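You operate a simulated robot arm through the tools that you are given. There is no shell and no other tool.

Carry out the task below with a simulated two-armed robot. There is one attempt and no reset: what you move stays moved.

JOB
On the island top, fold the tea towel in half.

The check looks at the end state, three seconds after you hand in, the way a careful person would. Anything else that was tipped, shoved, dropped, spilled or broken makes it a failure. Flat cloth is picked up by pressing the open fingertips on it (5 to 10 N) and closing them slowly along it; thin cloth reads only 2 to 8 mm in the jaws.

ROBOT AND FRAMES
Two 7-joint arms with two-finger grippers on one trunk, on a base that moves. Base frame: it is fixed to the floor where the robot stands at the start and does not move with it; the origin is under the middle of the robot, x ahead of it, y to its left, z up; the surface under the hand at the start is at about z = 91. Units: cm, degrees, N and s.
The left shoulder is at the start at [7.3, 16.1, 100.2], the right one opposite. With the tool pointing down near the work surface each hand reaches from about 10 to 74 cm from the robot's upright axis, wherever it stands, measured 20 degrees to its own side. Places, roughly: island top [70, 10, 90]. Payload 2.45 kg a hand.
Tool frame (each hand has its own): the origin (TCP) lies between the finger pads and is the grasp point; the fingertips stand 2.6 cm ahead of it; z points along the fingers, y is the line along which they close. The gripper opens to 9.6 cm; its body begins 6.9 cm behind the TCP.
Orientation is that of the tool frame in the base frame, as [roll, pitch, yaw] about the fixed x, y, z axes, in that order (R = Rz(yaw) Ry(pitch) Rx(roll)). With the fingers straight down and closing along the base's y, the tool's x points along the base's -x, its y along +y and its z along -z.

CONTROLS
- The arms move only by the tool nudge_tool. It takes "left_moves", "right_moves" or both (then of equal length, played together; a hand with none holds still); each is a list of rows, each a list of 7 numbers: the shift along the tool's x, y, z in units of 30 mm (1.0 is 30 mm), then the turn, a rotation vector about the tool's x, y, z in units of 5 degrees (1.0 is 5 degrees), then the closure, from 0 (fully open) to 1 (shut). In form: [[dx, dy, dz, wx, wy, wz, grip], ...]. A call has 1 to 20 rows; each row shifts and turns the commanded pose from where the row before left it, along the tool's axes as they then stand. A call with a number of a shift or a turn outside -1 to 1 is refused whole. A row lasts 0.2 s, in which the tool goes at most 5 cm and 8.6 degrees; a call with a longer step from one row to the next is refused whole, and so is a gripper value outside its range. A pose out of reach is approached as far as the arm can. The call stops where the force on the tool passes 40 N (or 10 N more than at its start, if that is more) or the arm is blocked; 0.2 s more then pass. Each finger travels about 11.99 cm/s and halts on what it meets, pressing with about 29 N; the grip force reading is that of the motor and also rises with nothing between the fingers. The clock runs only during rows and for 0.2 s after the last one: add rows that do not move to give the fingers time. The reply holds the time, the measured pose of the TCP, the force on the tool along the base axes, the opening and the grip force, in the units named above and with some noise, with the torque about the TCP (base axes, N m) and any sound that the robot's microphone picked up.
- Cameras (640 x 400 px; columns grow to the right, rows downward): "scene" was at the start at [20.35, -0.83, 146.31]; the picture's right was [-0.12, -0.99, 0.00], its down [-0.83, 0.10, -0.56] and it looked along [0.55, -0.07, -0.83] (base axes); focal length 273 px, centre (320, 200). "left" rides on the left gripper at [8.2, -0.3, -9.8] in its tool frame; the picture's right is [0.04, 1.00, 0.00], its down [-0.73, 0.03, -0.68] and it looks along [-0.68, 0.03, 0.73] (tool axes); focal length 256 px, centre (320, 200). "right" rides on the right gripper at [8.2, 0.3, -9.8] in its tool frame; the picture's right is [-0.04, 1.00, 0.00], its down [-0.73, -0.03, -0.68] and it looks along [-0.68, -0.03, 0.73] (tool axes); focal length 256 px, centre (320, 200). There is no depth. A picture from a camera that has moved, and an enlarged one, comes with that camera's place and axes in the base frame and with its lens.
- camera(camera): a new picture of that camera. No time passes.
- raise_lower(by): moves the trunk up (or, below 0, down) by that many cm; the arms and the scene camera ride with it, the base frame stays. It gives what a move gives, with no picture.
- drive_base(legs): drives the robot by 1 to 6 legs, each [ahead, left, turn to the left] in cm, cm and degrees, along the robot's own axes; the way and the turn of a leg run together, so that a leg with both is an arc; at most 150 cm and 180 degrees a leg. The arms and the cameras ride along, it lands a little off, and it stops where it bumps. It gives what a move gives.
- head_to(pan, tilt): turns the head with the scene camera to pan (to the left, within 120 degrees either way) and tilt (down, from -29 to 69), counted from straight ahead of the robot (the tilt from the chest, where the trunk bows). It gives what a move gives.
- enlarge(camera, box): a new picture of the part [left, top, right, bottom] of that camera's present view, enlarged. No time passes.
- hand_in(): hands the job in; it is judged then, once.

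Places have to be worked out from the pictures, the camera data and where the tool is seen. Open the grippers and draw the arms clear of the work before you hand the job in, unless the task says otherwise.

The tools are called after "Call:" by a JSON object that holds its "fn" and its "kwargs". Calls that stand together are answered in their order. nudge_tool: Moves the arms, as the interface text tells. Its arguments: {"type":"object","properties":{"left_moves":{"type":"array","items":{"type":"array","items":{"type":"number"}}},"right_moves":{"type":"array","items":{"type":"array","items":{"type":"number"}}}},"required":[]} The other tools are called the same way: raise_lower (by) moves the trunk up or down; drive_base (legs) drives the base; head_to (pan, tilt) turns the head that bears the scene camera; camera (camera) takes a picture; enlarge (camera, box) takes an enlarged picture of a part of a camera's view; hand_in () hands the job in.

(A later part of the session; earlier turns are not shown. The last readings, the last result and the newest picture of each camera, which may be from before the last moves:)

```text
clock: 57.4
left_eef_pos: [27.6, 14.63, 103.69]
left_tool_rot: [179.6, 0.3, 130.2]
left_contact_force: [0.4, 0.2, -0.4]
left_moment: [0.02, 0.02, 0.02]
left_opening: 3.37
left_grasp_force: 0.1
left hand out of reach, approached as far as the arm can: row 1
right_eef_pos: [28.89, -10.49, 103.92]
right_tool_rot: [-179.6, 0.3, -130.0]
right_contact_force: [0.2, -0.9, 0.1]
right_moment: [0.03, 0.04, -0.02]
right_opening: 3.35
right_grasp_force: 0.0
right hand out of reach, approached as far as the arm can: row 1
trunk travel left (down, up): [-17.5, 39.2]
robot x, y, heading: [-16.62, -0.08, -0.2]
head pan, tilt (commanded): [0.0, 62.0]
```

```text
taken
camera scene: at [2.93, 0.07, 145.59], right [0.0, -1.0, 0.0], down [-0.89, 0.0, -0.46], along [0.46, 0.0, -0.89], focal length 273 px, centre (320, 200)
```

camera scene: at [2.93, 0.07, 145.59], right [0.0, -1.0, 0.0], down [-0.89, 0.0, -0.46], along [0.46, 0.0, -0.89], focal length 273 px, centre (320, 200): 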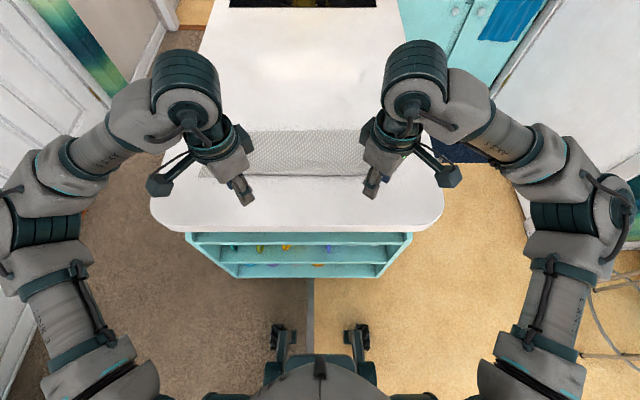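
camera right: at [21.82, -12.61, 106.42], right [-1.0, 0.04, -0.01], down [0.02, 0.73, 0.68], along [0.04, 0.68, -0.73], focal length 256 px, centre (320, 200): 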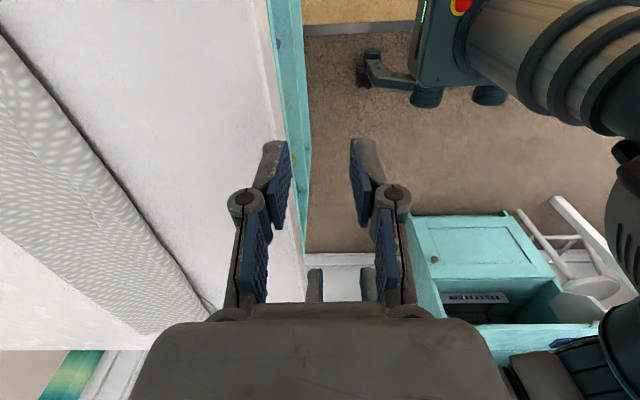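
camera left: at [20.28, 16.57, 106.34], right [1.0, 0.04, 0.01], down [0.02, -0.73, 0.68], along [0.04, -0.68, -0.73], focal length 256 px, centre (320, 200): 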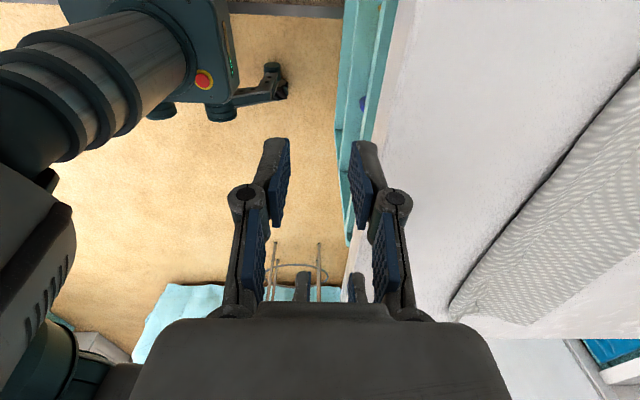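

Separation is good, so I'll finish rotating back to the normal heading. Then I'll test whether the opposite turn direction is reachable, high above the towel.

Call:
{"fn": "nudge_tool", "kwargs": {"left_moves": [[-0.01, 0.427, 0, 0, 0, -1, 0.65], [-0.047, 0.424, 0, 0, 0, -1, 0.65], [-0.084, 0.419, 0, 0, 0, -1, 0.65], [-0.12, 0.41, 0, 0, 0, -1, 0.65], [-0.155, 0.398, 0, 0, 0, -1, 0.65], [-0.189, 0.383, 0, 0, 0, -1, 0.65], [-0.222, 0.365, 0, 0, 0, -1, 0.65], [-0.253, 0.344, 0, 0, 0, -1, 0.65], [-0.282, 0.321, 0, 0, 0, -1, 0.65], [-0.309, 0.295, 0, 0, 0, -1, 0.65]], "right_moves": [[-0.01, -0.427, 0, 0, 0, 1, 0.65], [-0.047, -0.424, 0, 0, 0, 1, 0.65], [-0.084, -0.419, 0, 0, 0, 1, 0.65], [-0.12, -0.41, 0, 0, 0, 1, 0.65], [-0.155, -0.398, 0, 0, 0, 1, 0.65], [-0.189, -0.383, 0, 0, 0, 1, 0.65], [-0.222, -0.365, 0, 0, 0, 1, 0.65], [-0.253, -0.344, 0, 0, 0, 1, 0.65], [-0.282, -0.321, 0, 0, 0, 1, 0.65], [-0.309, -0.295, 0, 0, 0, 1, 0.65]]}}

Call:
{"fn": "camera", "kwargs": {"camera": "scene"}}

Call:
{"fn": "enlarge", "kwargs": {"camera": "scene", "box": [190, 100, 420, 220]}}

```text
clock: 59.6
left_eef_pos: [37.66, 22.54, 103.87]
left_tool_rot: [-179.9, 0.6, -180.0]
left_contact_force: [0.2, 0.4, 1.0]
left_moment: [-0.02, -0.03, 0.02]
left_opening: 3.39
left_grasp_force: 0.1
right_eef_pos: [38.86, -18.54, 104.08]
right_tool_rot: [-180.0, 0.5, 180.0]
right_contact_force: [0.3, 0.5, 0.6]
right_moment: [-0.03, -0.02, 0.0]
right_opening: 3.36
right_grasp_force: 0.2
trunk travel left (down, up): [-17.5, 39.2]
robot x, y, heading: [-16.95, -0.11, -0.2]
head pan, tilt (commanded): [0.0, 62.0]
```

```text
taken
camera scene: at [2.99, 0.07, 145.59], right [0.0, -1.0, 0.0], down [-0.89, 0.0, -0.46], along [0.46, 0.0, -0.89], focal length 273 px, centre (320, 200)
```

scene: 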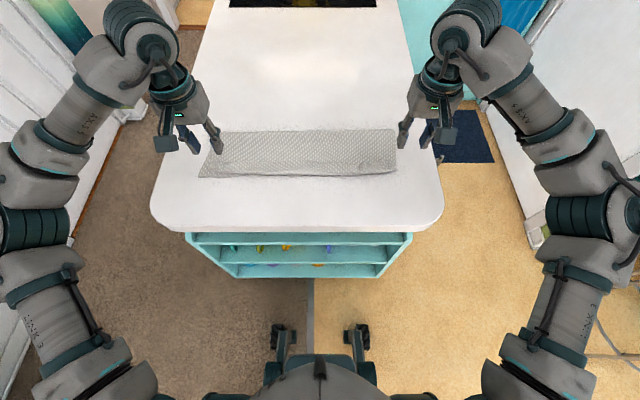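

```text
2.78 times, centred on (305, 160) of scene
camera zoom: at [2.99, 0.07, 145.59], right [0.0, -1.0, 0.0], down [-0.89, 0.0, -0.46], along [0.46, 0.0, -0.89], focal length 760 px, centre (362, 311)
```

zoom: 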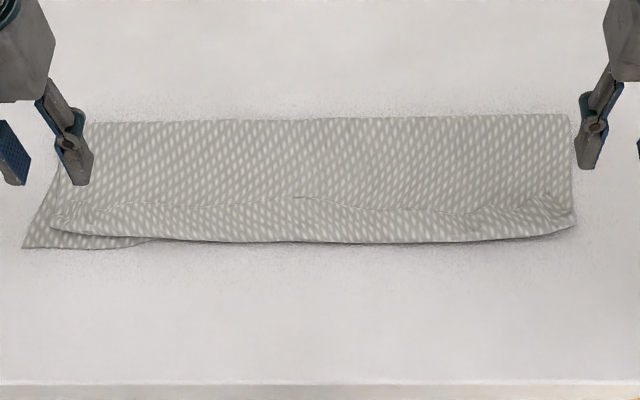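

The towel is unchanged. I'll test turning both hands the other way (cameras inward) by 45° at this height.

Call:
{"fn": "nudge_tool", "kwargs": {"left_moves": [[-0.3, 0, 0, 0, 0, -1, 0.65], [-0.3, 0, 0, 0, 0, -1, 0.65], [0, 0, 0, 0, 0, -1, 0.65], [0, 0, 0, 0, 0, -1, 0.65], [0, 0, 0, 0, 0, -1, 0.65], [0, 0, 0, 0, 0, -1, 0.65], [0, 0, 0, 0, 0, -1, 0.65], [0, 0, 0, 0, 0, -1, 0.65], [0, 0, 0, 0, 0, -1, 0.65]], "right_moves": [[-0.3, 0, 0, 0, 0, 1, 0.65], [-0.3, 0, 0, 0, 0, 1, 0.65], [0, 0, 0, 0, 0, 1, 0.65], [0, 0, 0, 0, 0, 1, 0.65], [0, 0, 0, 0, 0, 1, 0.65], [0, 0, 0, 0, 0, 1, 0.65], [0, 0, 0, 0, 0, 1, 0.65], [0, 0, 0, 0, 0, 1, 0.65], [0, 0, 0, 0, 0, 1, 0.65]]}}

```text
clock: 61.6
left_eef_pos: [39.42, 22.69, 103.84]
left_tool_rot: [-179.6, 0.4, -134.9]
left_contact_force: [0.3, -1.4, -0.3]
left_moment: [-0.02, -0.01, -0.01]
left_opening: 3.36
left_grasp_force: 0.0
right_eef_pos: [40.58, -18.71, 104.15]
right_tool_rot: [179.7, 0.4, 135.0]
right_contact_force: [0.9, -0.4, -0.4]
right_moment: [0.01, -0.02, 0.01]
right_opening: 3.35
right_grasp_force: 0.1
trunk travel left (down, up): [-17.5, 39.2]
robot x, y, heading: [-16.66, -0.18, 0.2]
head pan, tilt (commanded): [0.0, 62.0]
```

A 45° inward turn was reached without drift. I'll continue the remaining 45°.

Call:
{"fn": "nudge_tool", "kwargs": {"left_moves": [[0, 0, 0, 0, 0, -1, 0.65], [0, 0, 0, 0, 0, -1, 0.65], [0, 0, 0, 0, 0, -1, 0.65], [0, 0, 0, 0, 0, -1, 0.65], [0, 0, 0, 0, 0, -1, 0.65], [0, 0, 0, 0, 0, -1, 0.65], [0, 0, 0, 0, 0, -1, 0.65], [0, 0, 0, 0, 0, -1, 0.65], [0, 0, 0, 0, 0, -1, 0.65]], "right_moves": [[0, 0, 0, 0, 0, 1, 0.65], [0, 0, 0, 0, 0, 1, 0.65], [0, 0, 0, 0, 0, 1, 0.65], [0, 0, 0, 0, 0, 1, 0.65], [0, 0, 0, 0, 0, 1, 0.65], [0, 0, 0, 0, 0, 1, 0.65], [0, 0, 0, 0, 0, 1, 0.65], [0, 0, 0, 0, 0, 1, 0.65], [0, 0, 0, 0, 0, 1, 0.65]]}}

Call:
{"fn": "camera", "kwargs": {"camera": "left"}}

Call:
{"fn": "camera", "kwargs": {"camera": "right"}}

Call:
{"fn": "camera", "kwargs": {"camera": "scene"}}

```text
clock: 63.6
left_eef_pos: [39.44, 22.55, 104.04]
left_tool_rot: [-179.4, 0.0, -89.9]
left_contact_force: [0.4, 0.2, 0.4]
left_moment: [-0.01, 0.03, 0.0]
left_opening: 3.39
left_grasp_force: 0.0
right_eef_pos: [40.68, -18.7, 104.01]
right_tool_rot: [179.4, 0.0, 90.1]
right_contact_force: [0.4, 0.4, -0.2]
right_moment: [-0.02, -0.03, 0.01]
right_opening: 3.34
right_grasp_force: 0.1
trunk travel left (down, up): [-17.5, 39.2]
robot x, y, heading: [-16.88, -0.1, 0.0]
head pan, tilt (commanded): [0.0, 62.0]
```

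```text
taken
camera left: at [39.58, 14.4, 113.85], right [-1.0, -0.04, -0.01], down [-0.04, 0.73, 0.68], along [-0.02, 0.68, -0.73], focal length 256 px, centre (320, 200)
```

left: 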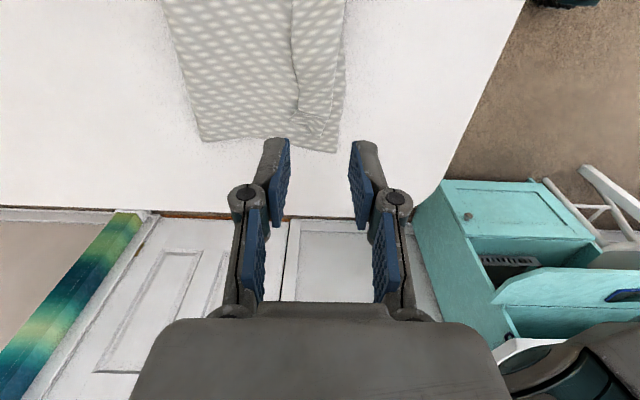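

```text
taken
camera right: at [40.85, -10.57, 113.87], right [1.0, -0.04, 0.01], down [-0.04, -0.73, 0.68], along [-0.02, -0.68, -0.73], focal length 256 px, centre (320, 200)
```

right: 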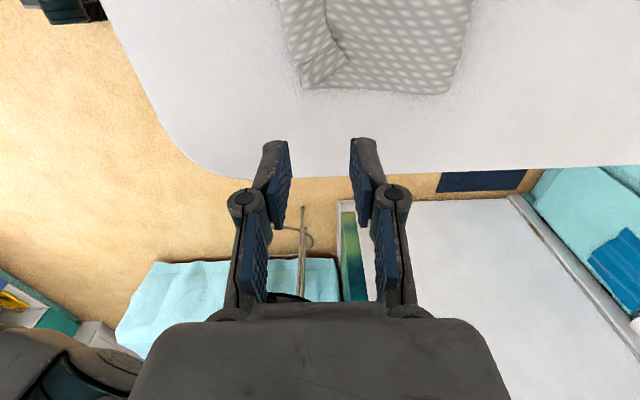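

```text
taken
camera scene: at [2.97, 0.06, 145.59], right [0.0, -1.0, 0.0], down [-0.89, 0.0, -0.46], along [0.46, 0.0, -0.89], focal length 273 px, centre (320, 200)
```

scene: 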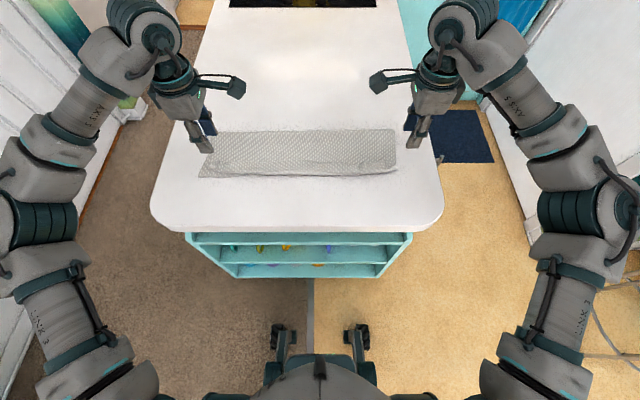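

Turning inward by 90° works for both hands, and their cameras now look along the towel's ends. The flap edge sits at about x = 41.4 with the roll front near 37.6–38.4. I'll position each gripper with the near finger over the flap edge (x ≈ 40.9) and the far finger on the upper layer, a few cm above.

Call:
{"fn": "nudge_tool", "kwargs": {"left_moves": [[0.07, -0.251, 0.6, 0, 0, 0, 0.65], [0.07, -0.251, 0.6, 0, 0, 0, 0.65], [0.07, -0.251, 0.6, 0, 0, 0, 0.65], [0.07, -0.251, 0.6, 0, 0, 0, 0.65], [0.07, -0.251, 0.3, 0, 0, 0, 0.65], [0, 0, 0, 0, 0, 0, 0.65]], "right_moves": [[0.36, 0.168, 0.6, 0, 0, 0, 0.65], [0.36, 0.168, 0.6, 0, 0, 0, 0.65], [0.36, 0.168, 0.6, 0, 0, 0, 0.65], [0.36, 0.168, 0.6, 0, 0, 0, 0.65], [0.36, 0.168, 0.3, 0, 0, 0, 0.65], [0, 0, 0, 0, 0, 0, 0.65]]}}

Call:
{"fn": "camera", "kwargs": {"camera": "left"}}

Call:
{"fn": "camera", "kwargs": {"camera": "right"}}

Call:
{"fn": "enlarge", "kwargs": {"camera": "scene", "box": [190, 100, 420, 220]}}

```text
clock: 65.0
left_eef_pos: [43.23, 21.47, 95.93]
left_tool_rot: [-179.4, 0.0, -90.0]
left_contact_force: [-0.1, 0.3, 0.7]
left_moment: [0.04, 0.01, -0.01]
left_opening: 3.35
left_grasp_force: 0.0
right_eef_pos: [43.27, -13.21, 95.94]
right_tool_rot: [179.4, 0.0, 90.0]
right_contact_force: [0.0, -0.2, -0.3]
right_moment: [0.01, 0.01, -0.01]
right_opening: 3.35
right_grasp_force: 0.0
trunk travel left (down, up): [-17.5, 39.2]
robot x, y, heading: [-16.63, 0.01, 0.1]
head pan, tilt (commanded): [0.0, 62.0]
```

```text
taken
camera left: at [43.39, 13.31, 105.78], right [-1.0, -0.04, -0.01], down [-0.04, 0.73, 0.68], along [-0.02, 0.68, -0.73], focal length 256 px, centre (320, 200)
```

left: 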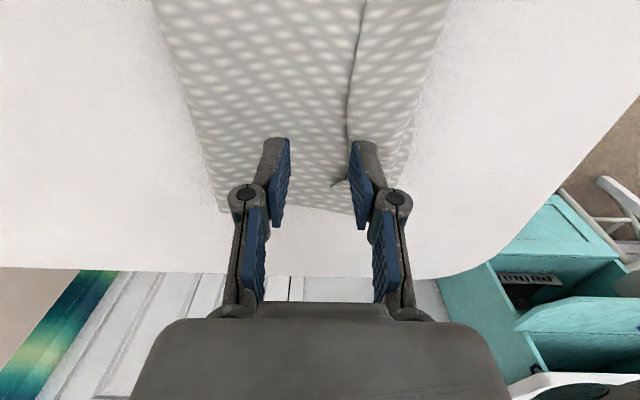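

```text
taken
camera right: at [43.5, -5.08, 105.82], right [1.0, -0.04, 0.01], down [-0.04, -0.73, 0.68], along [-0.02, -0.68, -0.73], focal length 256 px, centre (320, 200)
```

right: 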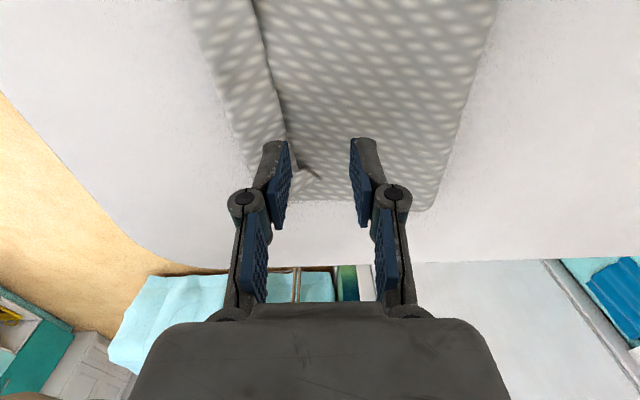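

```text
2.78 times, centred on (305, 160) of scene
camera zoom: at [2.97, 0.1, 145.6], right [0.0, -1.0, 0.0], down [-0.89, 0.0, -0.46], along [0.46, 0.0, -0.89], focal length 760 px, centre (362, 311)
```

zoom: 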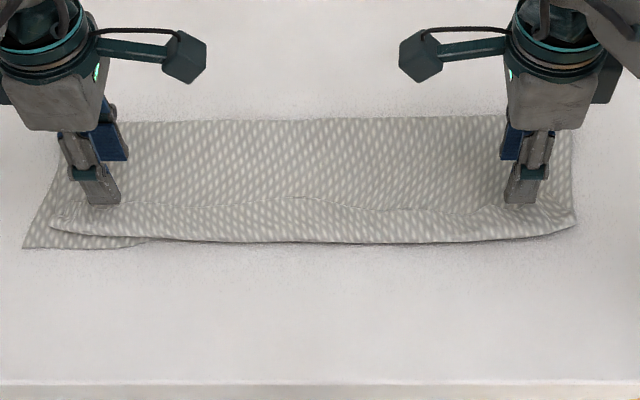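

The near fingers sit right at the flap edge (left edge ≈ 41.7, right ≈ 41.3). I'll shift the right hand 0.3 cm nearer and lower both toward contact.

Call:
{"fn": "nudge_tool", "kwargs": {"left_moves": [[0, 0, 0.2, 0, 0, 0, 0.65], [0, 0, 0.2, 0, 0, 0, 0.65], [0, 0, 0.1, 0, 0, 0, 0.65], [0, 0, 0.05, 0, 0, 0, 0.65], [0, 0, 0.05, 0, 0, 0, 0.65], [0, 0, 0, 0, 0, 0, 0.65]], "right_moves": [[0, -0.1, 0.2, 0, 0, 0, 0.65], [0, 0, 0.2, 0, 0, 0, 0.65], [0, 0, 0.1, 0, 0, 0, 0.65], [0, 0, 0.05, 0, 0, 0, 0.65], [0, 0, 0.05, 0, 0, 0, 0.65], [0, 0, 0, 0, 0, 0, 0.65]]}}

```text
clock: 66.4
left_eef_pos: [43.3, 21.67, 94.12]
left_tool_rot: [-179.3, -0.1, -90.1]
left_contact_force: [-0.8, -0.9, -0.5]
left_moment: [0.0, 0.01, 0.0]
left_opening: 3.34
left_grasp_force: 0.1
right_eef_pos: [42.81, -13.18, 94.23]
right_tool_rot: [179.4, 0.0, 90.1]
right_contact_force: [-0.3, 0.4, 0.5]
right_moment: [0.0, -0.01, 0.01]
right_opening: 3.37
right_grasp_force: 0.0
trunk travel left (down, up): [-17.5, 39.2]
robot x, y, heading: [-16.93, -0.25, 0.3]
head pan, tilt (commanded): [0.0, 62.0]
```

No contact at tip z ≈ 91.5, so the flap really is flat. I'll keep lowering in fine steps.

Call:
{"fn": "nudge_tool", "kwargs": {"left_moves": [[0, 0, 0.05, 0, 0, 0, 0.65], [0, 0, 0.05, 0, 0, 0, 0.65], [0, 0, 0, 0, 0, 0, 0.65]], "right_moves": [[0, 0, 0.05, 0, 0, 0, 0.65], [0, 0, 0.05, 0, 0, 0, 0.65], [0, 0, 0, 0, 0, 0, 0.65]]}}

```text
clock: 67.2
left_eef_pos: [43.17, 21.53, 93.83]
left_tool_rot: [-179.3, 0.0, -90.0]
left_contact_force: [0.3, 0.6, 5.8]
left_moment: [0.04, 0.1, 0.01]
left_opening: 3.4
left_grasp_force: 0.3
right_eef_pos: [42.8, -13.11, 93.94]
right_tool_rot: [179.5, 0.0, 90.0]
right_contact_force: [-0.1, 0.2, 3.9]
right_moment: [0.01, 0.04, -0.02]
right_opening: 3.3
right_grasp_force: 0.0
trunk travel left (down, up): [-17.5, 39.2]
robot x, y, heading: [-16.56, -0.03, 0.2]
head pan, tilt (commanded): [0.0, 62.0]
```

Contact made: left 5.8 N, right 3.9 N, borne mostly by the near finger as intended. Now I'll slowly open the fingers while moving back, so the near fingers drag the flap toward the robot and the far fingers stay roughly still. First half only, then check.

Call:
{"fn": "nudge_tool", "kwargs": {"left_moves": [[0, 0.06, 0, 0, 0, 0, 0.62], [0, 0.06, 0, 0, 0, 0, 0.59], [0, 0.06, 0, 0, 0, 0, 0.56], [0, 0.06, 0, 0, 0, 0, 0.53], [0, 0.06, 0, 0, 0, 0, 0.5], [0, 0.06, 0, 0, 0, 0, 0.47], [0, 0.06, 0, 0, 0, 0, 0.44], [0, 0.06, 0, 0, 0, 0, 0.41], [0, 0.06, 0, 0, 0, 0, 0.38], [0, 0.06, 0, 0, 0, 0, 0.35]], "right_moves": [[0, -0.06, 0.01, 0, 0, 0, 0.62], [0, -0.06, 0, 0, 0, 0, 0.59], [0, -0.06, 0, 0, 0, 0, 0.56], [0, -0.06, 0, 0, 0, 0, 0.53], [0, -0.06, 0, 0, 0, 0, 0.5], [0, -0.06, 0, 0, 0, 0, 0.47], [0, -0.06, 0, 0, 0, 0, 0.44], [0, -0.06, 0, 0, 0, 0, 0.41], [0, -0.06, 0, 0, 0, 0, 0.38], [0, -0.06, 0, 0, 0, 0, 0.35]]}}

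Call:
{"fn": "camera", "kwargs": {"camera": "left"}}

Call:
{"fn": "camera", "kwargs": {"camera": "right"}}

Call:
{"fn": "enlarge", "kwargs": {"camera": "scene", "box": [190, 100, 420, 220]}}

```text
clock: 69.4
left_eef_pos: [41.47, 21.53, 93.65]
left_tool_rot: [-179.4, 0.1, -90.0]
left_contact_force: [-0.5, -0.7, 0.4]
left_moment: [0.01, -0.03, -0.01]
left_opening: 6.22
left_grasp_force: 0.1
right_eef_pos: [41.07, -13.2, 94.0]
right_tool_rot: [179.5, 0.0, 90.0]
right_contact_force: [0.0, 0.8, -0.6]
right_moment: [0.01, -0.02, 0.01]
right_opening: 6.22
right_grasp_force: 0.0
trunk travel left (down, up): [-17.5, 39.2]
robot x, y, heading: [-16.63, -0.56, -0.1]
head pan, tilt (commanded): [0.0, 62.0]
```

```text
taken
camera left: at [41.63, 13.32, 103.6], right [-1.0, -0.04, -0.01], down [-0.04, 0.73, 0.68], along [-0.02, 0.68, -0.73], focal length 256 px, centre (320, 200)
```

left: 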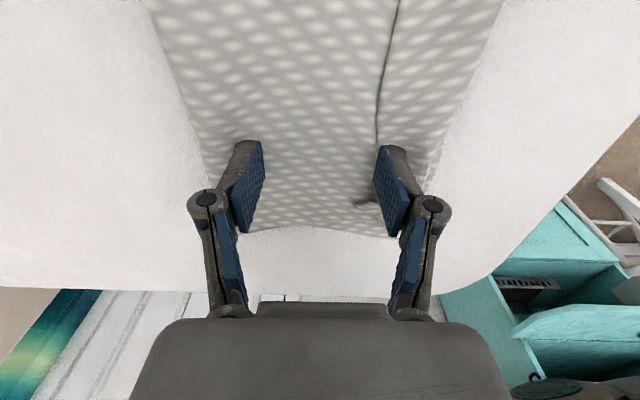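

```text
taken
camera right: at [41.34, -5.08, 103.69], right [1.0, -0.04, 0.01], down [-0.04, -0.73, 0.68], along [-0.02, -0.68, -0.73], focal length 256 px, centre (320, 200)
```

right: 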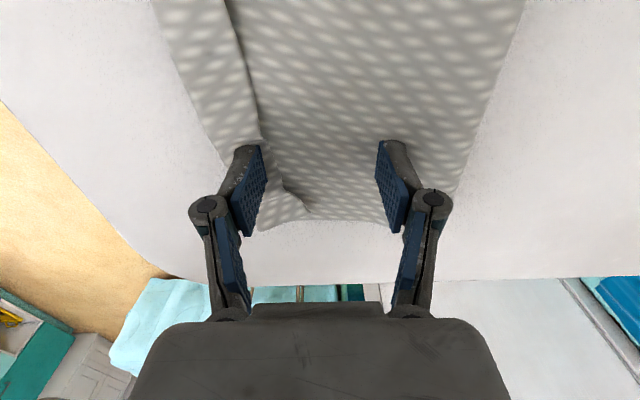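

```text
2.78 times, centred on (305, 160) of scene
camera zoom: at [2.98, 0.1, 145.59], right [0.0, -1.0, 0.0], down [-0.89, 0.0, -0.46], along [0.46, 0.0, -0.89], focal length 760 px, centre (362, 311)
```

zoom: 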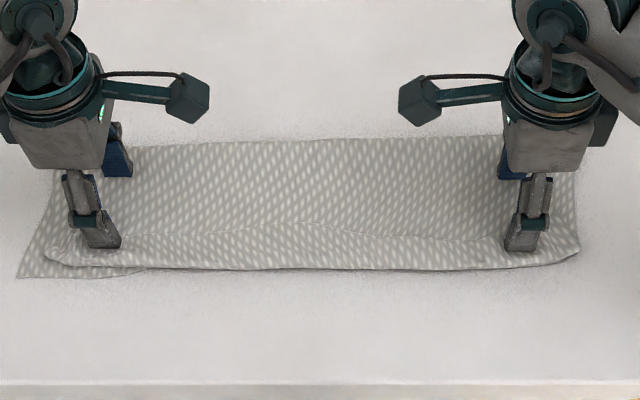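

The whole towel slid about 3 cm toward me with all layers together, so the layers grip each other more than the counter and dragging won't unroll the flap. A better approach is to pinch the fold crease at both ends like clothespins, which this finger orientation suits. Then I can lift so both halves hang and the hem drops open, and lay it down again. I'll raise the hands and measure.

Call:
{"fn": "nudge_tool", "kwargs": {"left_moves": [[0, 0, -0.5, 0, 0, 0, 0.35], [0, -0.3, -0.8, 0, 0, 0, 0.45], [0, -0.4, -0.8, 0, 0, 0, 0.55], [0, -0.4, -0.6, 0, 0, 0, 0.65], [0, 0, 0, 0, 0, 0, 0.65]], "right_moves": [[0, 0, -0.5, 0, 0, 0, 0.35], [0, 0.3, -0.8, 0, 0, 0, 0.45], [0, 0.4, -0.8, 0, 0, 0, 0.55], [0, 0.4, -0.6, 0, 0, 0, 0.65], [0, 0, 0, 0, 0, 0, 0.65]]}}

Call:
{"fn": "camera", "kwargs": {"camera": "left"}}

Call:
{"fn": "camera", "kwargs": {"camera": "right"}}

Call:
{"fn": "enlarge", "kwargs": {"camera": "scene", "box": [190, 100, 420, 220]}}

```text
clock: 70.6
left_eef_pos: [44.66, 21.61, 101.91]
left_tool_rot: [-179.4, 0.0, -90.0]
left_contact_force: [-0.2, -0.6, 0.2]
left_moment: [0.0, -0.01, 0.02]
left_opening: 3.35
left_grasp_force: 0.2
right_eef_pos: [44.25, -13.18, 102.0]
right_tool_rot: [179.5, 0.2, 90.1]
right_contact_force: [0.7, 0.1, -0.1]
right_moment: [-0.03, 0.02, 0.01]
right_opening: 3.37
right_grasp_force: 0.0
trunk travel left (down, up): [-17.5, 39.2]
robot x, y, heading: [-17.02, -0.18, -0.0]
head pan, tilt (commanded): [0.0, 62.0]
```

```text
taken
camera left: at [44.83, 13.42, 111.84], right [-1.0, -0.04, -0.01], down [-0.04, 0.73, 0.68], along [-0.02, 0.68, -0.73], focal length 256 px, centre (320, 200)
```

left: 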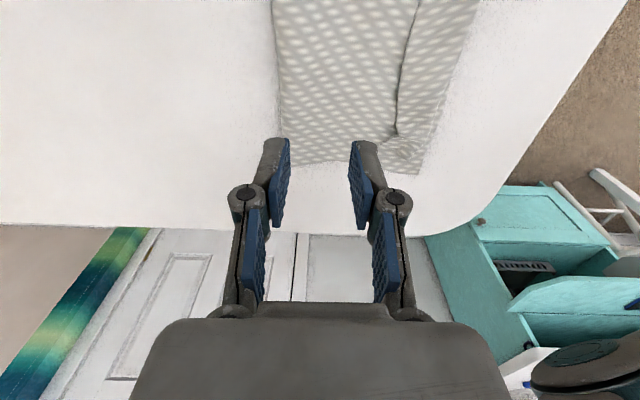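

```text
taken
camera right: at [44.54, -5.04, 111.76], right [1.0, -0.04, 0.01], down [-0.04, -0.73, 0.68], along [-0.02, -0.68, -0.73], focal length 256 px, centre (320, 200)
```

right: 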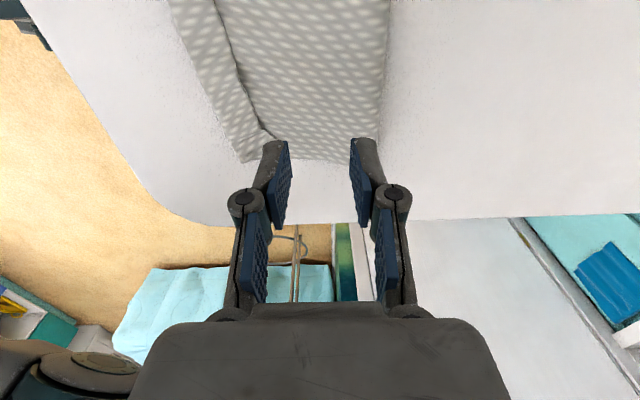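

```text
2.78 times, centred on (305, 160) of scene
camera zoom: at [3.05, 0.1, 145.57], right [0.0, -1.0, 0.0], down [-0.89, 0.0, -0.46], along [0.46, 0.0, -0.89], focal length 760 px, centre (362, 311)
```

zoom: 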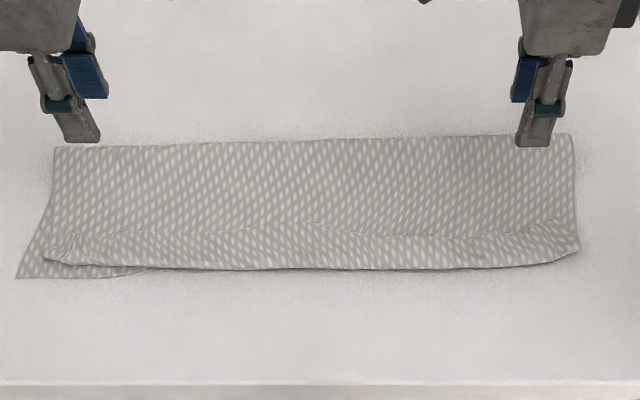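

The fold line is now near x = 47.9 on the left and 49.6 on the right, with ends at y ≈ 28 and -19.6. The longer upper layer puts the true middle about 1–1.4 cm inside the nose. I'll hover the grippers straddling that line near each end, tilted 4° so the far finger sits slightly lower.

Call:
{"fn": "nudge_tool", "kwargs": {"left_moves": [[-0.227, -0.136, 0.427, -0.16, 0, 0, 0.63], [-0.227, -0.136, 0.427, -0.16, 0, 0, 0.62], [-0.227, -0.136, 0.427, -0.16, 0, 0, 0.62], [-0.227, -0.136, 0.427, -0.16, 0, 0, 0.62], [-0.227, -0.136, 0.427, -0.16, 0, 0, 0.62], [0, 0, 0, 0, 0, 0, 0.62]], "right_moves": [[-0.22, 0.303, 0.433, 0.16, 0, 0, 0.63], [-0.22, 0.303, 0.433, 0.16, 0, 0, 0.62], [-0.22, 0.303, 0.433, 0.16, 0, 0, 0.62], [-0.22, 0.303, 0.433, 0.16, 0, 0, 0.62], [-0.22, 0.303, 0.433, 0.16, 0, 0, 0.62], [0, 0, 0, 0, 0, 0, 0.62]]}}

Call:
{"fn": "camera", "kwargs": {"camera": "left"}}

Call:
{"fn": "camera", "kwargs": {"camera": "right"}}

Call:
{"fn": "enlarge", "kwargs": {"camera": "scene", "box": [190, 100, 420, 220]}}

```text
clock: 72.0
left_eef_pos: [46.67, 25.07, 95.26]
left_tool_rot: [176.6, 0.0, -90.1]
left_contact_force: [-0.5, 0.3, 0.1]
left_moment: [0.02, -0.03, 0.03]
left_opening: 3.65
left_grasp_force: 0.0
right_eef_pos: [48.66, -16.42, 95.39]
right_tool_rot: [-176.6, 0.0, 90.2]
right_contact_force: [-0.5, 0.0, 0.4]
right_moment: [-0.01, -0.04, -0.03]
right_opening: 3.64
right_grasp_force: 0.0
trunk travel left (down, up): [-17.5, 39.2]
robot x, y, heading: [-16.98, 0.01, -0.1]
head pan, tilt (commanded): [0.0, 62.0]
```

```text
taken
camera left: at [47.44, 16.81, 105.24], right [-1.0, -0.04, 0.06], down [0.01, 0.73, 0.68], along [-0.07, 0.68, -0.73], focal length 256 px, centre (320, 200)
```

left: 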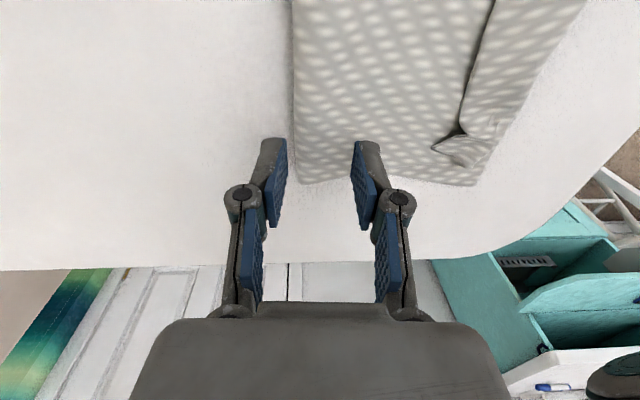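

```text
taken
camera right: at [49.7, -8.34, 105.19], right [1.0, -0.04, -0.06], down [0.01, -0.73, 0.68], along [-0.07, -0.68, -0.73], focal length 256 px, centre (320, 200)
```

right: 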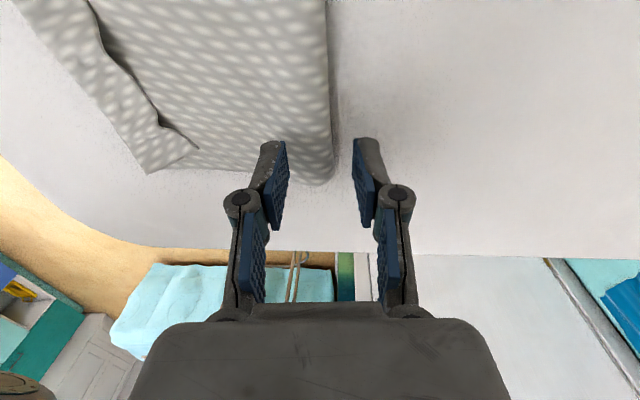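

```text
2.78 times, centred on (305, 160) of scene
camera zoom: at [3.0, 0.12, 145.6], right [0.0, -1.0, 0.0], down [-0.89, 0.0, -0.46], along [0.46, 0.0, -0.89], focal length 760 px, centre (362, 311)
```

zoom: 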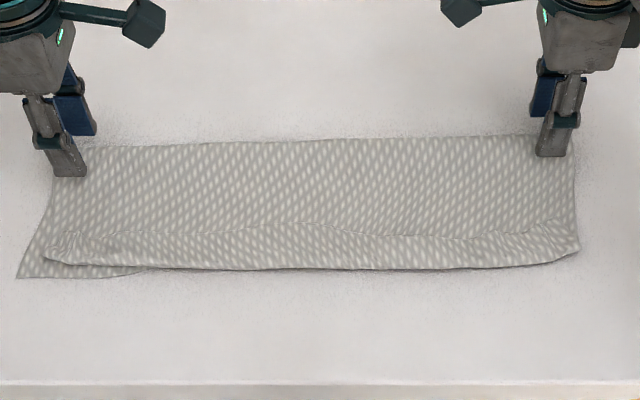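

The fold nose lies between each pair of fingers, about 0.5–1 cm from the far finger, as planned. I'll lower to just above contact, then make fine steps.

Call:
{"fn": "nudge_tool", "kwargs": {"left_moves": [[0, 0, 0.2, 0, 0, 0, 0.62], [0, 0, 0.1, 0, 0, 0, 0.62], [0, 0, 0.07, 0, 0, 0, 0.62], [0, 0, 0.03, 0, 0, 0, 0.62], [0, 0, 0, 0, 0, 0, 0.62]], "right_moves": [[0, 0, 0.2, 0, 0, 0, 0.62], [0, 0, 0.1, 0, 0, 0, 0.62], [0, 0, 0.07, 0, 0, 0, 0.62], [0, 0, 0.03, 0, 0, 0, 0.62], [0, 0, 0, 0, 0, 0, 0.62]]}}

```text
clock: 73.2
left_eef_pos: [46.5, 24.91, 94.31]
left_tool_rot: [176.7, -0.1, -90.0]
left_contact_force: [-0.1, 1.3, 0.1]
left_moment: [0.0, 0.02, -0.01]
left_opening: 3.67
left_grasp_force: 0.0
right_eef_pos: [48.66, -16.42, 94.17]
right_tool_rot: [-176.7, 0.0, 90.0]
right_contact_force: [0.1, 0.2, -1.3]
right_moment: [0.02, 0.01, 0.0]
right_opening: 3.65
right_grasp_force: 0.1
trunk travel left (down, up): [-17.5, 39.2]
robot x, y, heading: [-17.2, -0.14, -0.1]
head pan, tilt (commanded): [0.0, 62.0]
```

No contact yet at TCP z ≈ 94.2, so I'll continue down in 0.15 cm steps.

Call:
{"fn": "nudge_tool", "kwargs": {"left_moves": [[0, 0, 0.05, 0, 0, 0, 0.62], [0, 0, 0.05, 0, 0, 0, 0.62], [0, 0, 0.02, 0, 0, 0, 0.62], [0, 0, 0, 0, 0, 0, 0.62]], "right_moves": [[0, 0, 0.05, 0, 0, 0, 0.62], [0, 0, 0.05, 0, 0, 0, 0.62], [0, 0, 0.02, 0, 0, 0, 0.62], [0, 0, 0, 0, 0, 0, 0.62]]}}

```text
clock: 74.2
left_eef_pos: [46.63, 24.96, 93.86]
left_tool_rot: [176.5, 0.0, -89.9]
left_contact_force: [-0.2, -0.1, 0.4]
left_moment: [0.01, 0.03, 0.03]
left_opening: 3.65
left_grasp_force: 0.1
right_eef_pos: [48.62, -16.46, 93.74]
right_tool_rot: [-176.6, 0.0, 90.1]
right_contact_force: [0.0, -0.1, 0.0]
right_moment: [0.01, -0.02, 0.0]
right_opening: 3.65
right_grasp_force: 0.1
trunk travel left (down, up): [-17.5, 39.2]
robot x, y, heading: [-16.84, -0.11, 0.2]
head pan, tilt (commanded): [0.0, 62.0]
```

Still no force, so I'll go down a little more.

Call:
{"fn": "nudge_tool", "kwargs": {"left_moves": [[0, 0, 0.04, 0, 0, 0, 0.62], [0, 0, 0.03, 0, 0, 0, 0.62], [0, 0, 0, 0, 0, 0, 0.62]], "right_moves": [[0, 0, 0.04, 0, 0, 0, 0.62], [0, 0, 0.03, 0, 0, 0, 0.62], [0, 0, 0, 0, 0, 0, 0.62]]}}

```text
clock: 75.0
left_eef_pos: [46.5, 24.94, 93.72]
left_tool_rot: [176.7, 0.0, -90.0]
left_contact_force: [0.9, -0.3, 1.9]
left_moment: [-0.02, -0.05, 0.03]
left_opening: 3.72
left_grasp_force: 0.4
right_eef_pos: [48.64, -16.55, 93.75]
right_tool_rot: [-176.6, 0.0, 90.1]
right_contact_force: [0.5, 1.8, 1.5]
right_moment: [0.06, -0.08, 0.02]
right_opening: 3.69
right_grasp_force: 0.3
trunk travel left (down, up): [-17.5, 39.2]
robot x, y, heading: [-17.19, 0.05, -0.2]
head pan, tilt (commanded): [0.0, 62.0]
```

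The far fingers have touched the counter beside the fold (about 1.7 N), with the near fingers just above the layer. I'll reduce the tilt by 2.5° so the near fingers press too, and add a bit of down force.

Call:
{"fn": "nudge_tool", "kwargs": {"left_moves": [[0, 0, 0, 0.5, 0, 0, 0.62], [0, 0, 0.02, 0, 0, 0, 0.62], [0, 0, 0, 0, 0, 0, 0.62]], "right_moves": [[0, 0, 0, -0.5, 0, 0, 0.62], [0, 0, 0.02, 0, 0, 0, 0.62], [0, 0, 0, 0, 0, 0, 0.62]]}}

```text
clock: 75.8
left_eef_pos: [46.38, 25.01, 93.69]
left_tool_rot: [179.2, 0.0, -89.9]
left_contact_force: [0.7, -0.8, 4.9]
left_moment: [0.03, 0.11, 0.01]
left_opening: 3.67
left_grasp_force: 0.5
right_eef_pos: [48.51, -16.4, 93.7]
right_tool_rot: [-179.2, -0.1, 90.0]
right_contact_force: [-0.8, 0.5, 5.0]
right_moment: [0.01, 0.16, 0.0]
right_opening: 3.73
right_grasp_force: 0.3
trunk travel left (down, up): [-17.5, 39.2]
robot x, y, heading: [-16.95, -0.25, 0.0]
head pan, tilt (commanded): [0.0, 62.0]
```

Now the near fingers press with about 5 N each. I'll start closing slowly to gather the top layer and the nose into the jaws.

Call:
{"fn": "nudge_tool", "kwargs": {"left_moves": [[0, 0, 0, 0, 0, 0, 0.635], [0, 0, 0, 0, 0, 0, 0.65], [0, 0, 0, 0, 0, 0, 0.665], [0, 0, 0, 0, 0, 0, 0.68], [0, 0, 0, 0, 0, 0, 0.695], [0, 0, 0, 0, 0, 0, 0.71], [0, 0, 0, 0, 0, 0, 0.725], [0, 0, 0, 0, 0, 0, 0.74], [0, 0, 0, 0, 0, 0, 0.755], [0, 0, 0, 0, 0, 0, 0.77], [0, 0, 0, 0, 0, 0, 0.785]], "right_moves": [[0, 0, 0, 0, 0, 0, 0.635], [0, 0, 0, 0, 0, 0, 0.65], [0, 0, 0, 0, 0, 0, 0.665], [0, 0, 0, 0, 0, 0, 0.68], [0, 0, 0, 0, 0, 0, 0.695], [0, 0, 0, 0, 0, 0, 0.71], [0, 0, 0, 0, 0, 0, 0.725], [0, 0, 0, 0, 0, 0, 0.74], [0, 0, 0, 0, 0, 0, 0.755], [0, 0, 0, 0, 0, 0, 0.77], [0, 0, 0, 0, 0, 0, 0.785]]}}

Call:
{"fn": "camera", "kwargs": {"camera": "left"}}

Call:
{"fn": "camera", "kwargs": {"camera": "right"}}

Call:
{"fn": "enlarge", "kwargs": {"camera": "scene", "box": [190, 100, 420, 220]}}

```text
clock: 78.2
left_eef_pos: [46.28, 25.02, 93.84]
left_tool_rot: [179.3, 0.0, -90.0]
left_contact_force: [1.0, 0.2, 2.9]
left_moment: [0.05, 0.02, 0.0]
left_opening: 2.16
left_grasp_force: 0.0
right_eef_pos: [48.42, -16.51, 93.84]
right_tool_rot: [-179.3, -0.1, 89.9]
right_contact_force: [1.4, 0.3, 13.3]
right_moment: [-0.04, 0.18, 0.05]
right_opening: 1.88
right_grasp_force: 0.1
trunk travel left (down, up): [-17.5, 39.2]
robot x, y, heading: [-16.75, -0.15, 0.0]
head pan, tilt (commanded): [0.0, 62.0]
```

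```text
taken
camera left: at [46.73, 16.79, 103.63], right [-1.0, -0.04, 0.01], down [-0.02, 0.73, 0.68], along [-0.04, 0.68, -0.73], focal length 256 px, centre (320, 200)
```

left: 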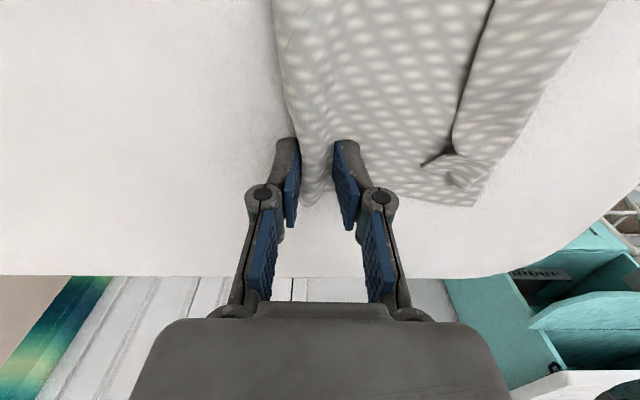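

```text
taken
camera right: at [48.97, -8.41, 103.58], right [1.0, -0.04, -0.01], down [-0.02, -0.73, 0.68], along [-0.04, -0.68, -0.73], focal length 256 px, centre (320, 200)
```

right: 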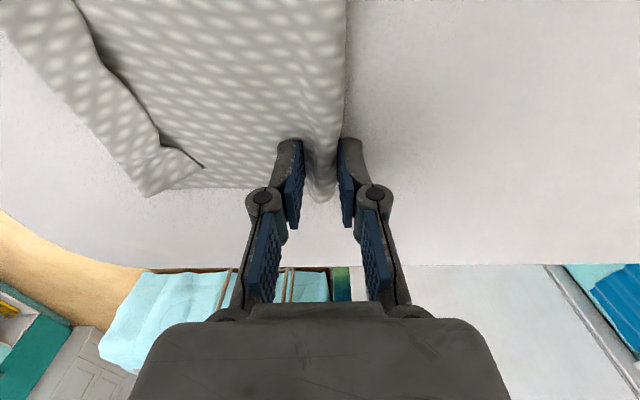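

```text
2.78 times, centred on (305, 160) of scene
camera zoom: at [2.62, 0.14, 145.66], right [0.0, -1.0, 0.0], down [-0.88, 0.0, -0.47], along [0.47, 0.0, -0.88], focal length 760 px, centre (362, 311)
```

zoom: 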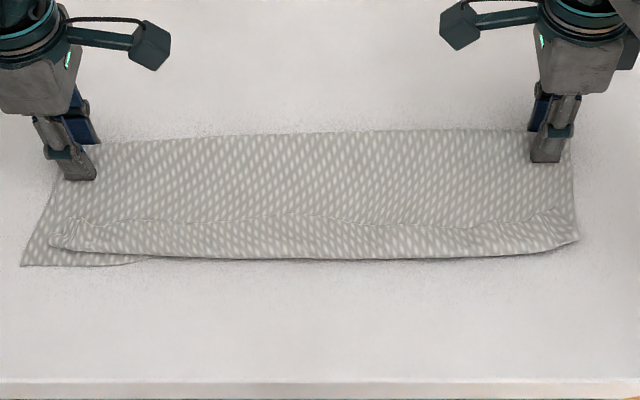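

The fold nose is bulging up nicely between both finger pairs. I'll keep closing to a full pinch, easing the right hand's press.

Call:
{"fn": "nudge_tool", "kwargs": {"left_moves": [[0, 0, 0, 0, 0, 0, 0.8], [0, 0, 0, 0, 0, 0, 0.815], [0, 0, 0, 0, 0, 0, 0.83], [0, 0, 0, 0, 0, 0, 0.845], [0, 0, 0, 0, 0, 0, 0.86], [0, 0, 0, 0, 0, 0, 0.875], [0, 0, 0, 0, 0, 0, 0.89], [0, 0, 0, 0, 0, 0, 0.905], [0, 0, 0, 0, 0, 0, 0.92], [0, 0, 0, 0, 0, 0, 0.935], [0, 0, 0, 0, 0, 0, 0.95], [0, 0, 0, 0, 0, 0, 0.97], [0, 0, 0, 0, 0, 0, 1.0], [0, 0, 0, 0, 0, 0, 1.0], [0, 0, 0, 0, 0, 0, 1.0]], "right_moves": [[0, 0, -0.015, 0, 0, 0, 0.8], [0, 0, 0, 0, 0, 0, 0.815], [0, 0, 0, 0, 0, 0, 0.83], [0, 0, 0, 0, 0, 0, 0.845], [0, 0, 0, 0, 0, 0, 0.86], [0, 0, 0, 0, 0, 0, 0.875], [0, 0, 0, 0, 0, 0, 0.89], [0, 0, 0, 0, 0, 0, 0.905], [0, 0, 0, 0, 0, 0, 0.92], [0, 0, 0, 0, 0, 0, 0.935], [0, 0, 0, 0, 0, 0, 0.95], [0, 0, 0, 0, 0, 0, 0.97], [0, 0, 0, 0, 0, 0, 1.0], [0, 0, 0, 0, 0, 0, 1.0], [0, 0, 0, 0, 0, 0, 1.0]]}}

Call:
{"fn": "camera", "kwargs": {"camera": "left"}}

Call:
{"fn": "camera", "kwargs": {"camera": "right"}}

```text
clock: 81.4
left_eef_pos: [46.37, 25.1, 93.77]
left_tool_rot: [179.2, -0.1, -90.0]
left_contact_force: [0.2, -0.9, 4.3]
left_moment: [0.01, 0.01, 0.02]
left_opening: 0.3
left_grasp_force: 26.7
right_eef_pos: [48.42, -16.52, 93.83]
right_tool_rot: [-179.2, -0.1, 90.0]
right_contact_force: [-0.2, 1.1, 6.3]
right_moment: [0.04, 0.04, -0.02]
right_opening: 0.46
right_grasp_force: 26.6
trunk travel left (down, up): [-17.5, 39.2]
robot x, y, heading: [-16.9, -0.13, -0.1]
head pan, tilt (commanded): [0.0, 62.0]
```

```text
taken
camera left: at [46.74, 16.77, 103.66], right [-1.0, -0.04, 0.01], down [-0.02, 0.73, 0.68], along [-0.04, 0.68, -0.73], focal length 256 px, centre (320, 200)
```

left: 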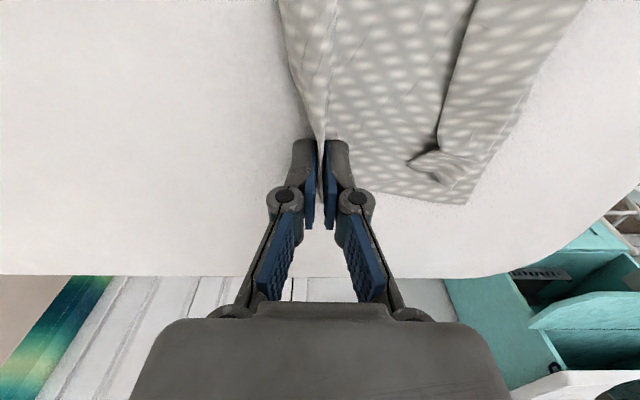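

```text
taken
camera right: at [48.98, -8.45, 103.54], right [1.0, -0.04, -0.01], down [-0.02, -0.73, 0.68], along [-0.04, -0.68, -0.73], focal length 256 px, centre (320, 200)
```

right: 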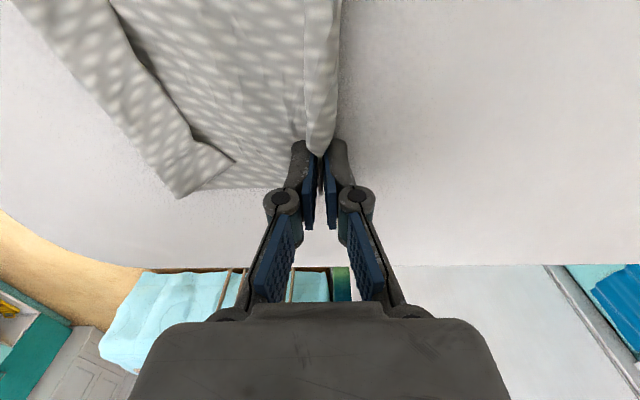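

Both pinches caught the crease (0.30 and 0.46 cm, ~27 N). I'll lift slowly, 5 cm first, and check that it comes up evenly.

Call:
{"fn": "nudge_tool", "kwargs": {"left_moves": [[0, 0, -0.2, 0, 0, 0, 1.0], [0, 0, -0.3, 0, 0, 0, 1.0], [0, 0, -0.4, 0, 0, 0, 1.0], [0, 0, -0.4, 0, 0, 0, 1.0], [0, 0, -0.4, 0, 0, 0, 1.0], [0, 0, 0, 0, 0, 0, 1.0]], "right_moves": [[0, 0, -0.2, 0, 0, 0, 1.0], [0, 0, -0.3, 0, 0, 0, 1.0], [0, 0, -0.4, 0, 0, 0, 1.0], [0, 0, -0.4, 0, 0, 0, 1.0], [0, 0, -0.4, 0, 0, 0, 1.0], [0, 0, 0, 0, 0, 0, 1.0]]}}

Call:
{"fn": "camera", "kwargs": {"camera": "left"}}

Call:
{"fn": "camera", "kwargs": {"camera": "right"}}

Call:
{"fn": "camera", "kwargs": {"camera": "scene"}}

```text
clock: 82.8
left_eef_pos: [46.55, 25.0, 98.6]
left_tool_rot: [179.1, 0.0, -90.0]
left_contact_force: [-0.7, 0.0, 0.6]
left_moment: [-0.01, 0.0, -0.01]
left_opening: 0.34
left_grasp_force: 27.0
right_eef_pos: [48.77, -16.69, 98.77]
right_tool_rot: [-179.1, 0.1, 90.0]
right_contact_force: [-0.6, 0.8, -1.3]
right_moment: [0.0, 0.01, -0.02]
right_opening: 0.5
right_grasp_force: 35.6
trunk travel left (down, up): [-17.5, 39.2]
robot x, y, heading: [-16.72, 0.12, 0.2]
head pan, tilt (commanded): [0.0, 62.0]
```

```text
taken
camera left: at [46.97, 16.77, 108.57], right [-1.0, -0.04, 0.02], down [-0.02, 0.73, 0.68], along [-0.04, 0.68, -0.73], focal length 256 px, centre (320, 200)
```

left: 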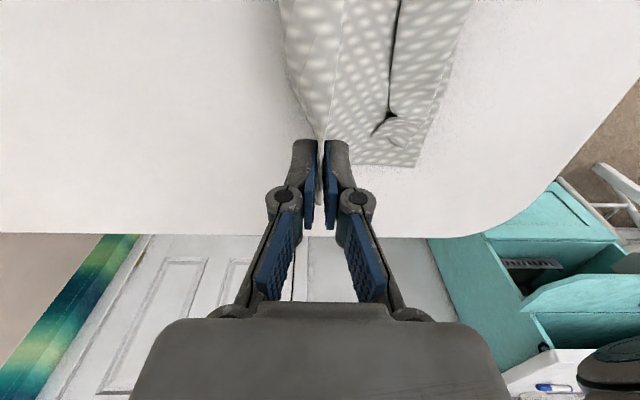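

```text
taken
camera right: at [49.3, -8.56, 108.47], right [1.0, -0.04, -0.02], down [-0.02, -0.73, 0.68], along [-0.04, -0.68, -0.73], focal length 256 px, centre (320, 200)
```

right: 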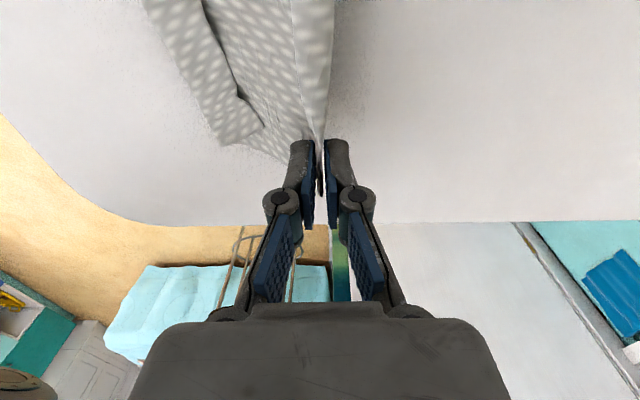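

```text
taken
camera scene: at [3.03, 0.1, 145.58], right [0.0, -1.0, 0.0], down [-0.89, 0.0, -0.46], along [0.46, 0.0, -0.89], focal length 273 px, centre (320, 200)
```

scene: 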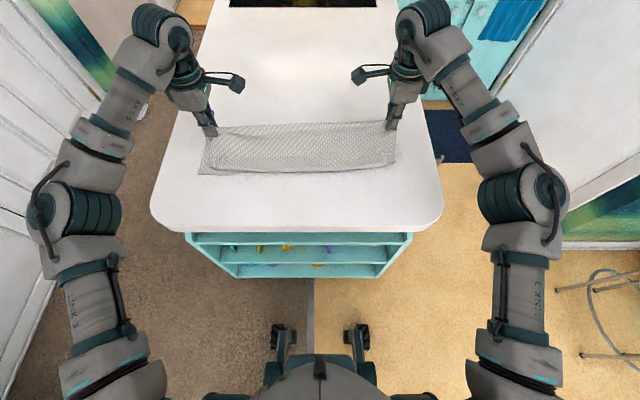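

The crease is rising evenly at both ends. I'll lift another 12 cm so both halves hang free, squaring the hands' x positions on the way.

Call:
{"fn": "nudge_tool", "kwargs": {"left_moves": [[0, -0.033, -0.4, 0, 0, 0, 1.0], [0, -0.033, -0.4, 0, 0, 0, 1.0], [0, -0.033, -0.4, 0, 0, 0, 1.0], [0, -0.033, -0.4, 0, 0, 0, 1.0], [0, -0.033, -0.4, 0, 0, 0, 1.0], [0, -0.033, -0.4, 0, 0, 0, 1.0], [0, -0.033, -0.4, 0, 0, 0, 1.0], [0, -0.033, -0.4, 0, 0, 0, 1.0], [0, -0.033, -0.4, 0, 0, 0, 1.0], [0, -0.033, -0.4, 0, 0, 0, 1.0], [0, 0, 0, 0, 0, 0, 1.0]], "right_moves": [[0, -0.033, -0.4, 0, 0, 0, 1.0], [0, -0.033, -0.4, 0, 0, 0, 1.0], [0, -0.033, -0.4, 0, 0, 0, 1.0], [0, -0.033, -0.4, 0, 0, 0, 1.0], [0, -0.033, -0.4, 0, 0, 0, 1.0], [0, -0.033, -0.4, 0, 0, 0, 1.0], [0, -0.033, -0.4, 0, 0, 0, 1.0], [0, -0.033, -0.4, 0, 0, 0, 1.0], [0, -0.033, -0.4, 0, 0, 0, 1.0], [0, -0.033, -0.4, 0, 0, 0, 1.0], [0, 0, 0, 0, 0, 0, 1.0]]}}

Call:
{"fn": "camera", "kwargs": {"camera": "left"}}

Call:
{"fn": "camera", "kwargs": {"camera": "right"}}

Call:
{"fn": "camera", "kwargs": {"camera": "scene"}}

```text
clock: 85.2
left_eef_pos: [47.91, 24.93, 110.86]
left_tool_rot: [179.2, -0.1, -90.0]
left_contact_force: [0.0, -0.4, -0.7]
left_moment: [0.0, -0.02, 0.01]
left_opening: 0.42
left_grasp_force: 28.6
right_eef_pos: [48.24, -16.65, 109.51]
right_tool_rot: [-177.5, 0.2, 89.9]
right_contact_force: [-0.6, -0.2, -0.7]
right_moment: [0.0, -0.05, 0.0]
right_opening: 0.55
right_grasp_force: 28.9
right hand out of reach, approached as far as the arm can: row 10
trunk travel left (down, up): [-17.5, 39.2]
robot x, y, heading: [-16.4, -0.09, -0.2]
head pan, tilt (commanded): [0.0, 62.0]
```

```text
taken
camera left: at [48.37, 16.77, 120.75], right [-1.0, -0.04, 0.01], down [-0.02, 0.73, 0.68], along [-0.04, 0.68, -0.73], focal length 256 px, centre (320, 200)
```

left: 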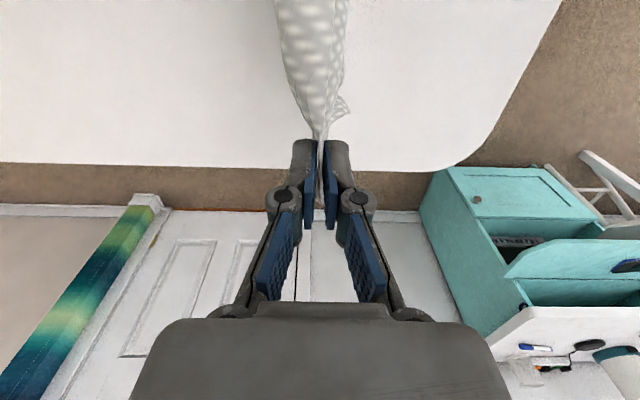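

```text
taken
camera right: at [49.0, -8.43, 119.29], right [1.0, -0.04, -0.04], down [0.0, -0.73, 0.68], along [-0.06, -0.68, -0.73], focal length 256 px, centre (320, 200)
```

right: 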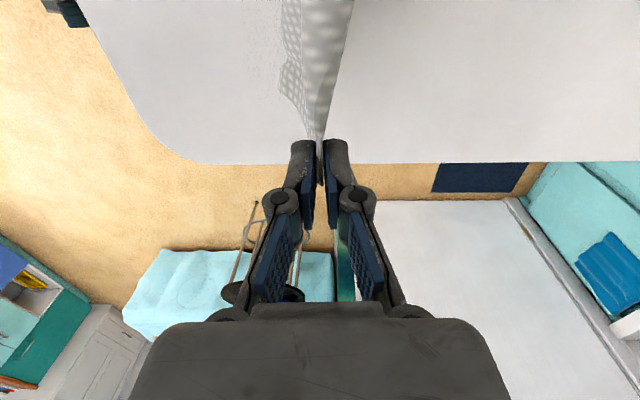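

```text
taken
camera scene: at [3.0, 0.12, 145.59], right [0.0, -1.0, 0.0], down [-0.89, 0.0, -0.46], along [0.46, 0.0, -0.89], focal length 273 px, centre (320, 200)
```

scene: 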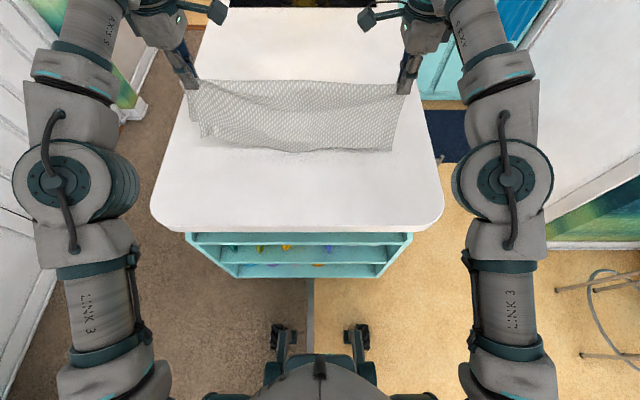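

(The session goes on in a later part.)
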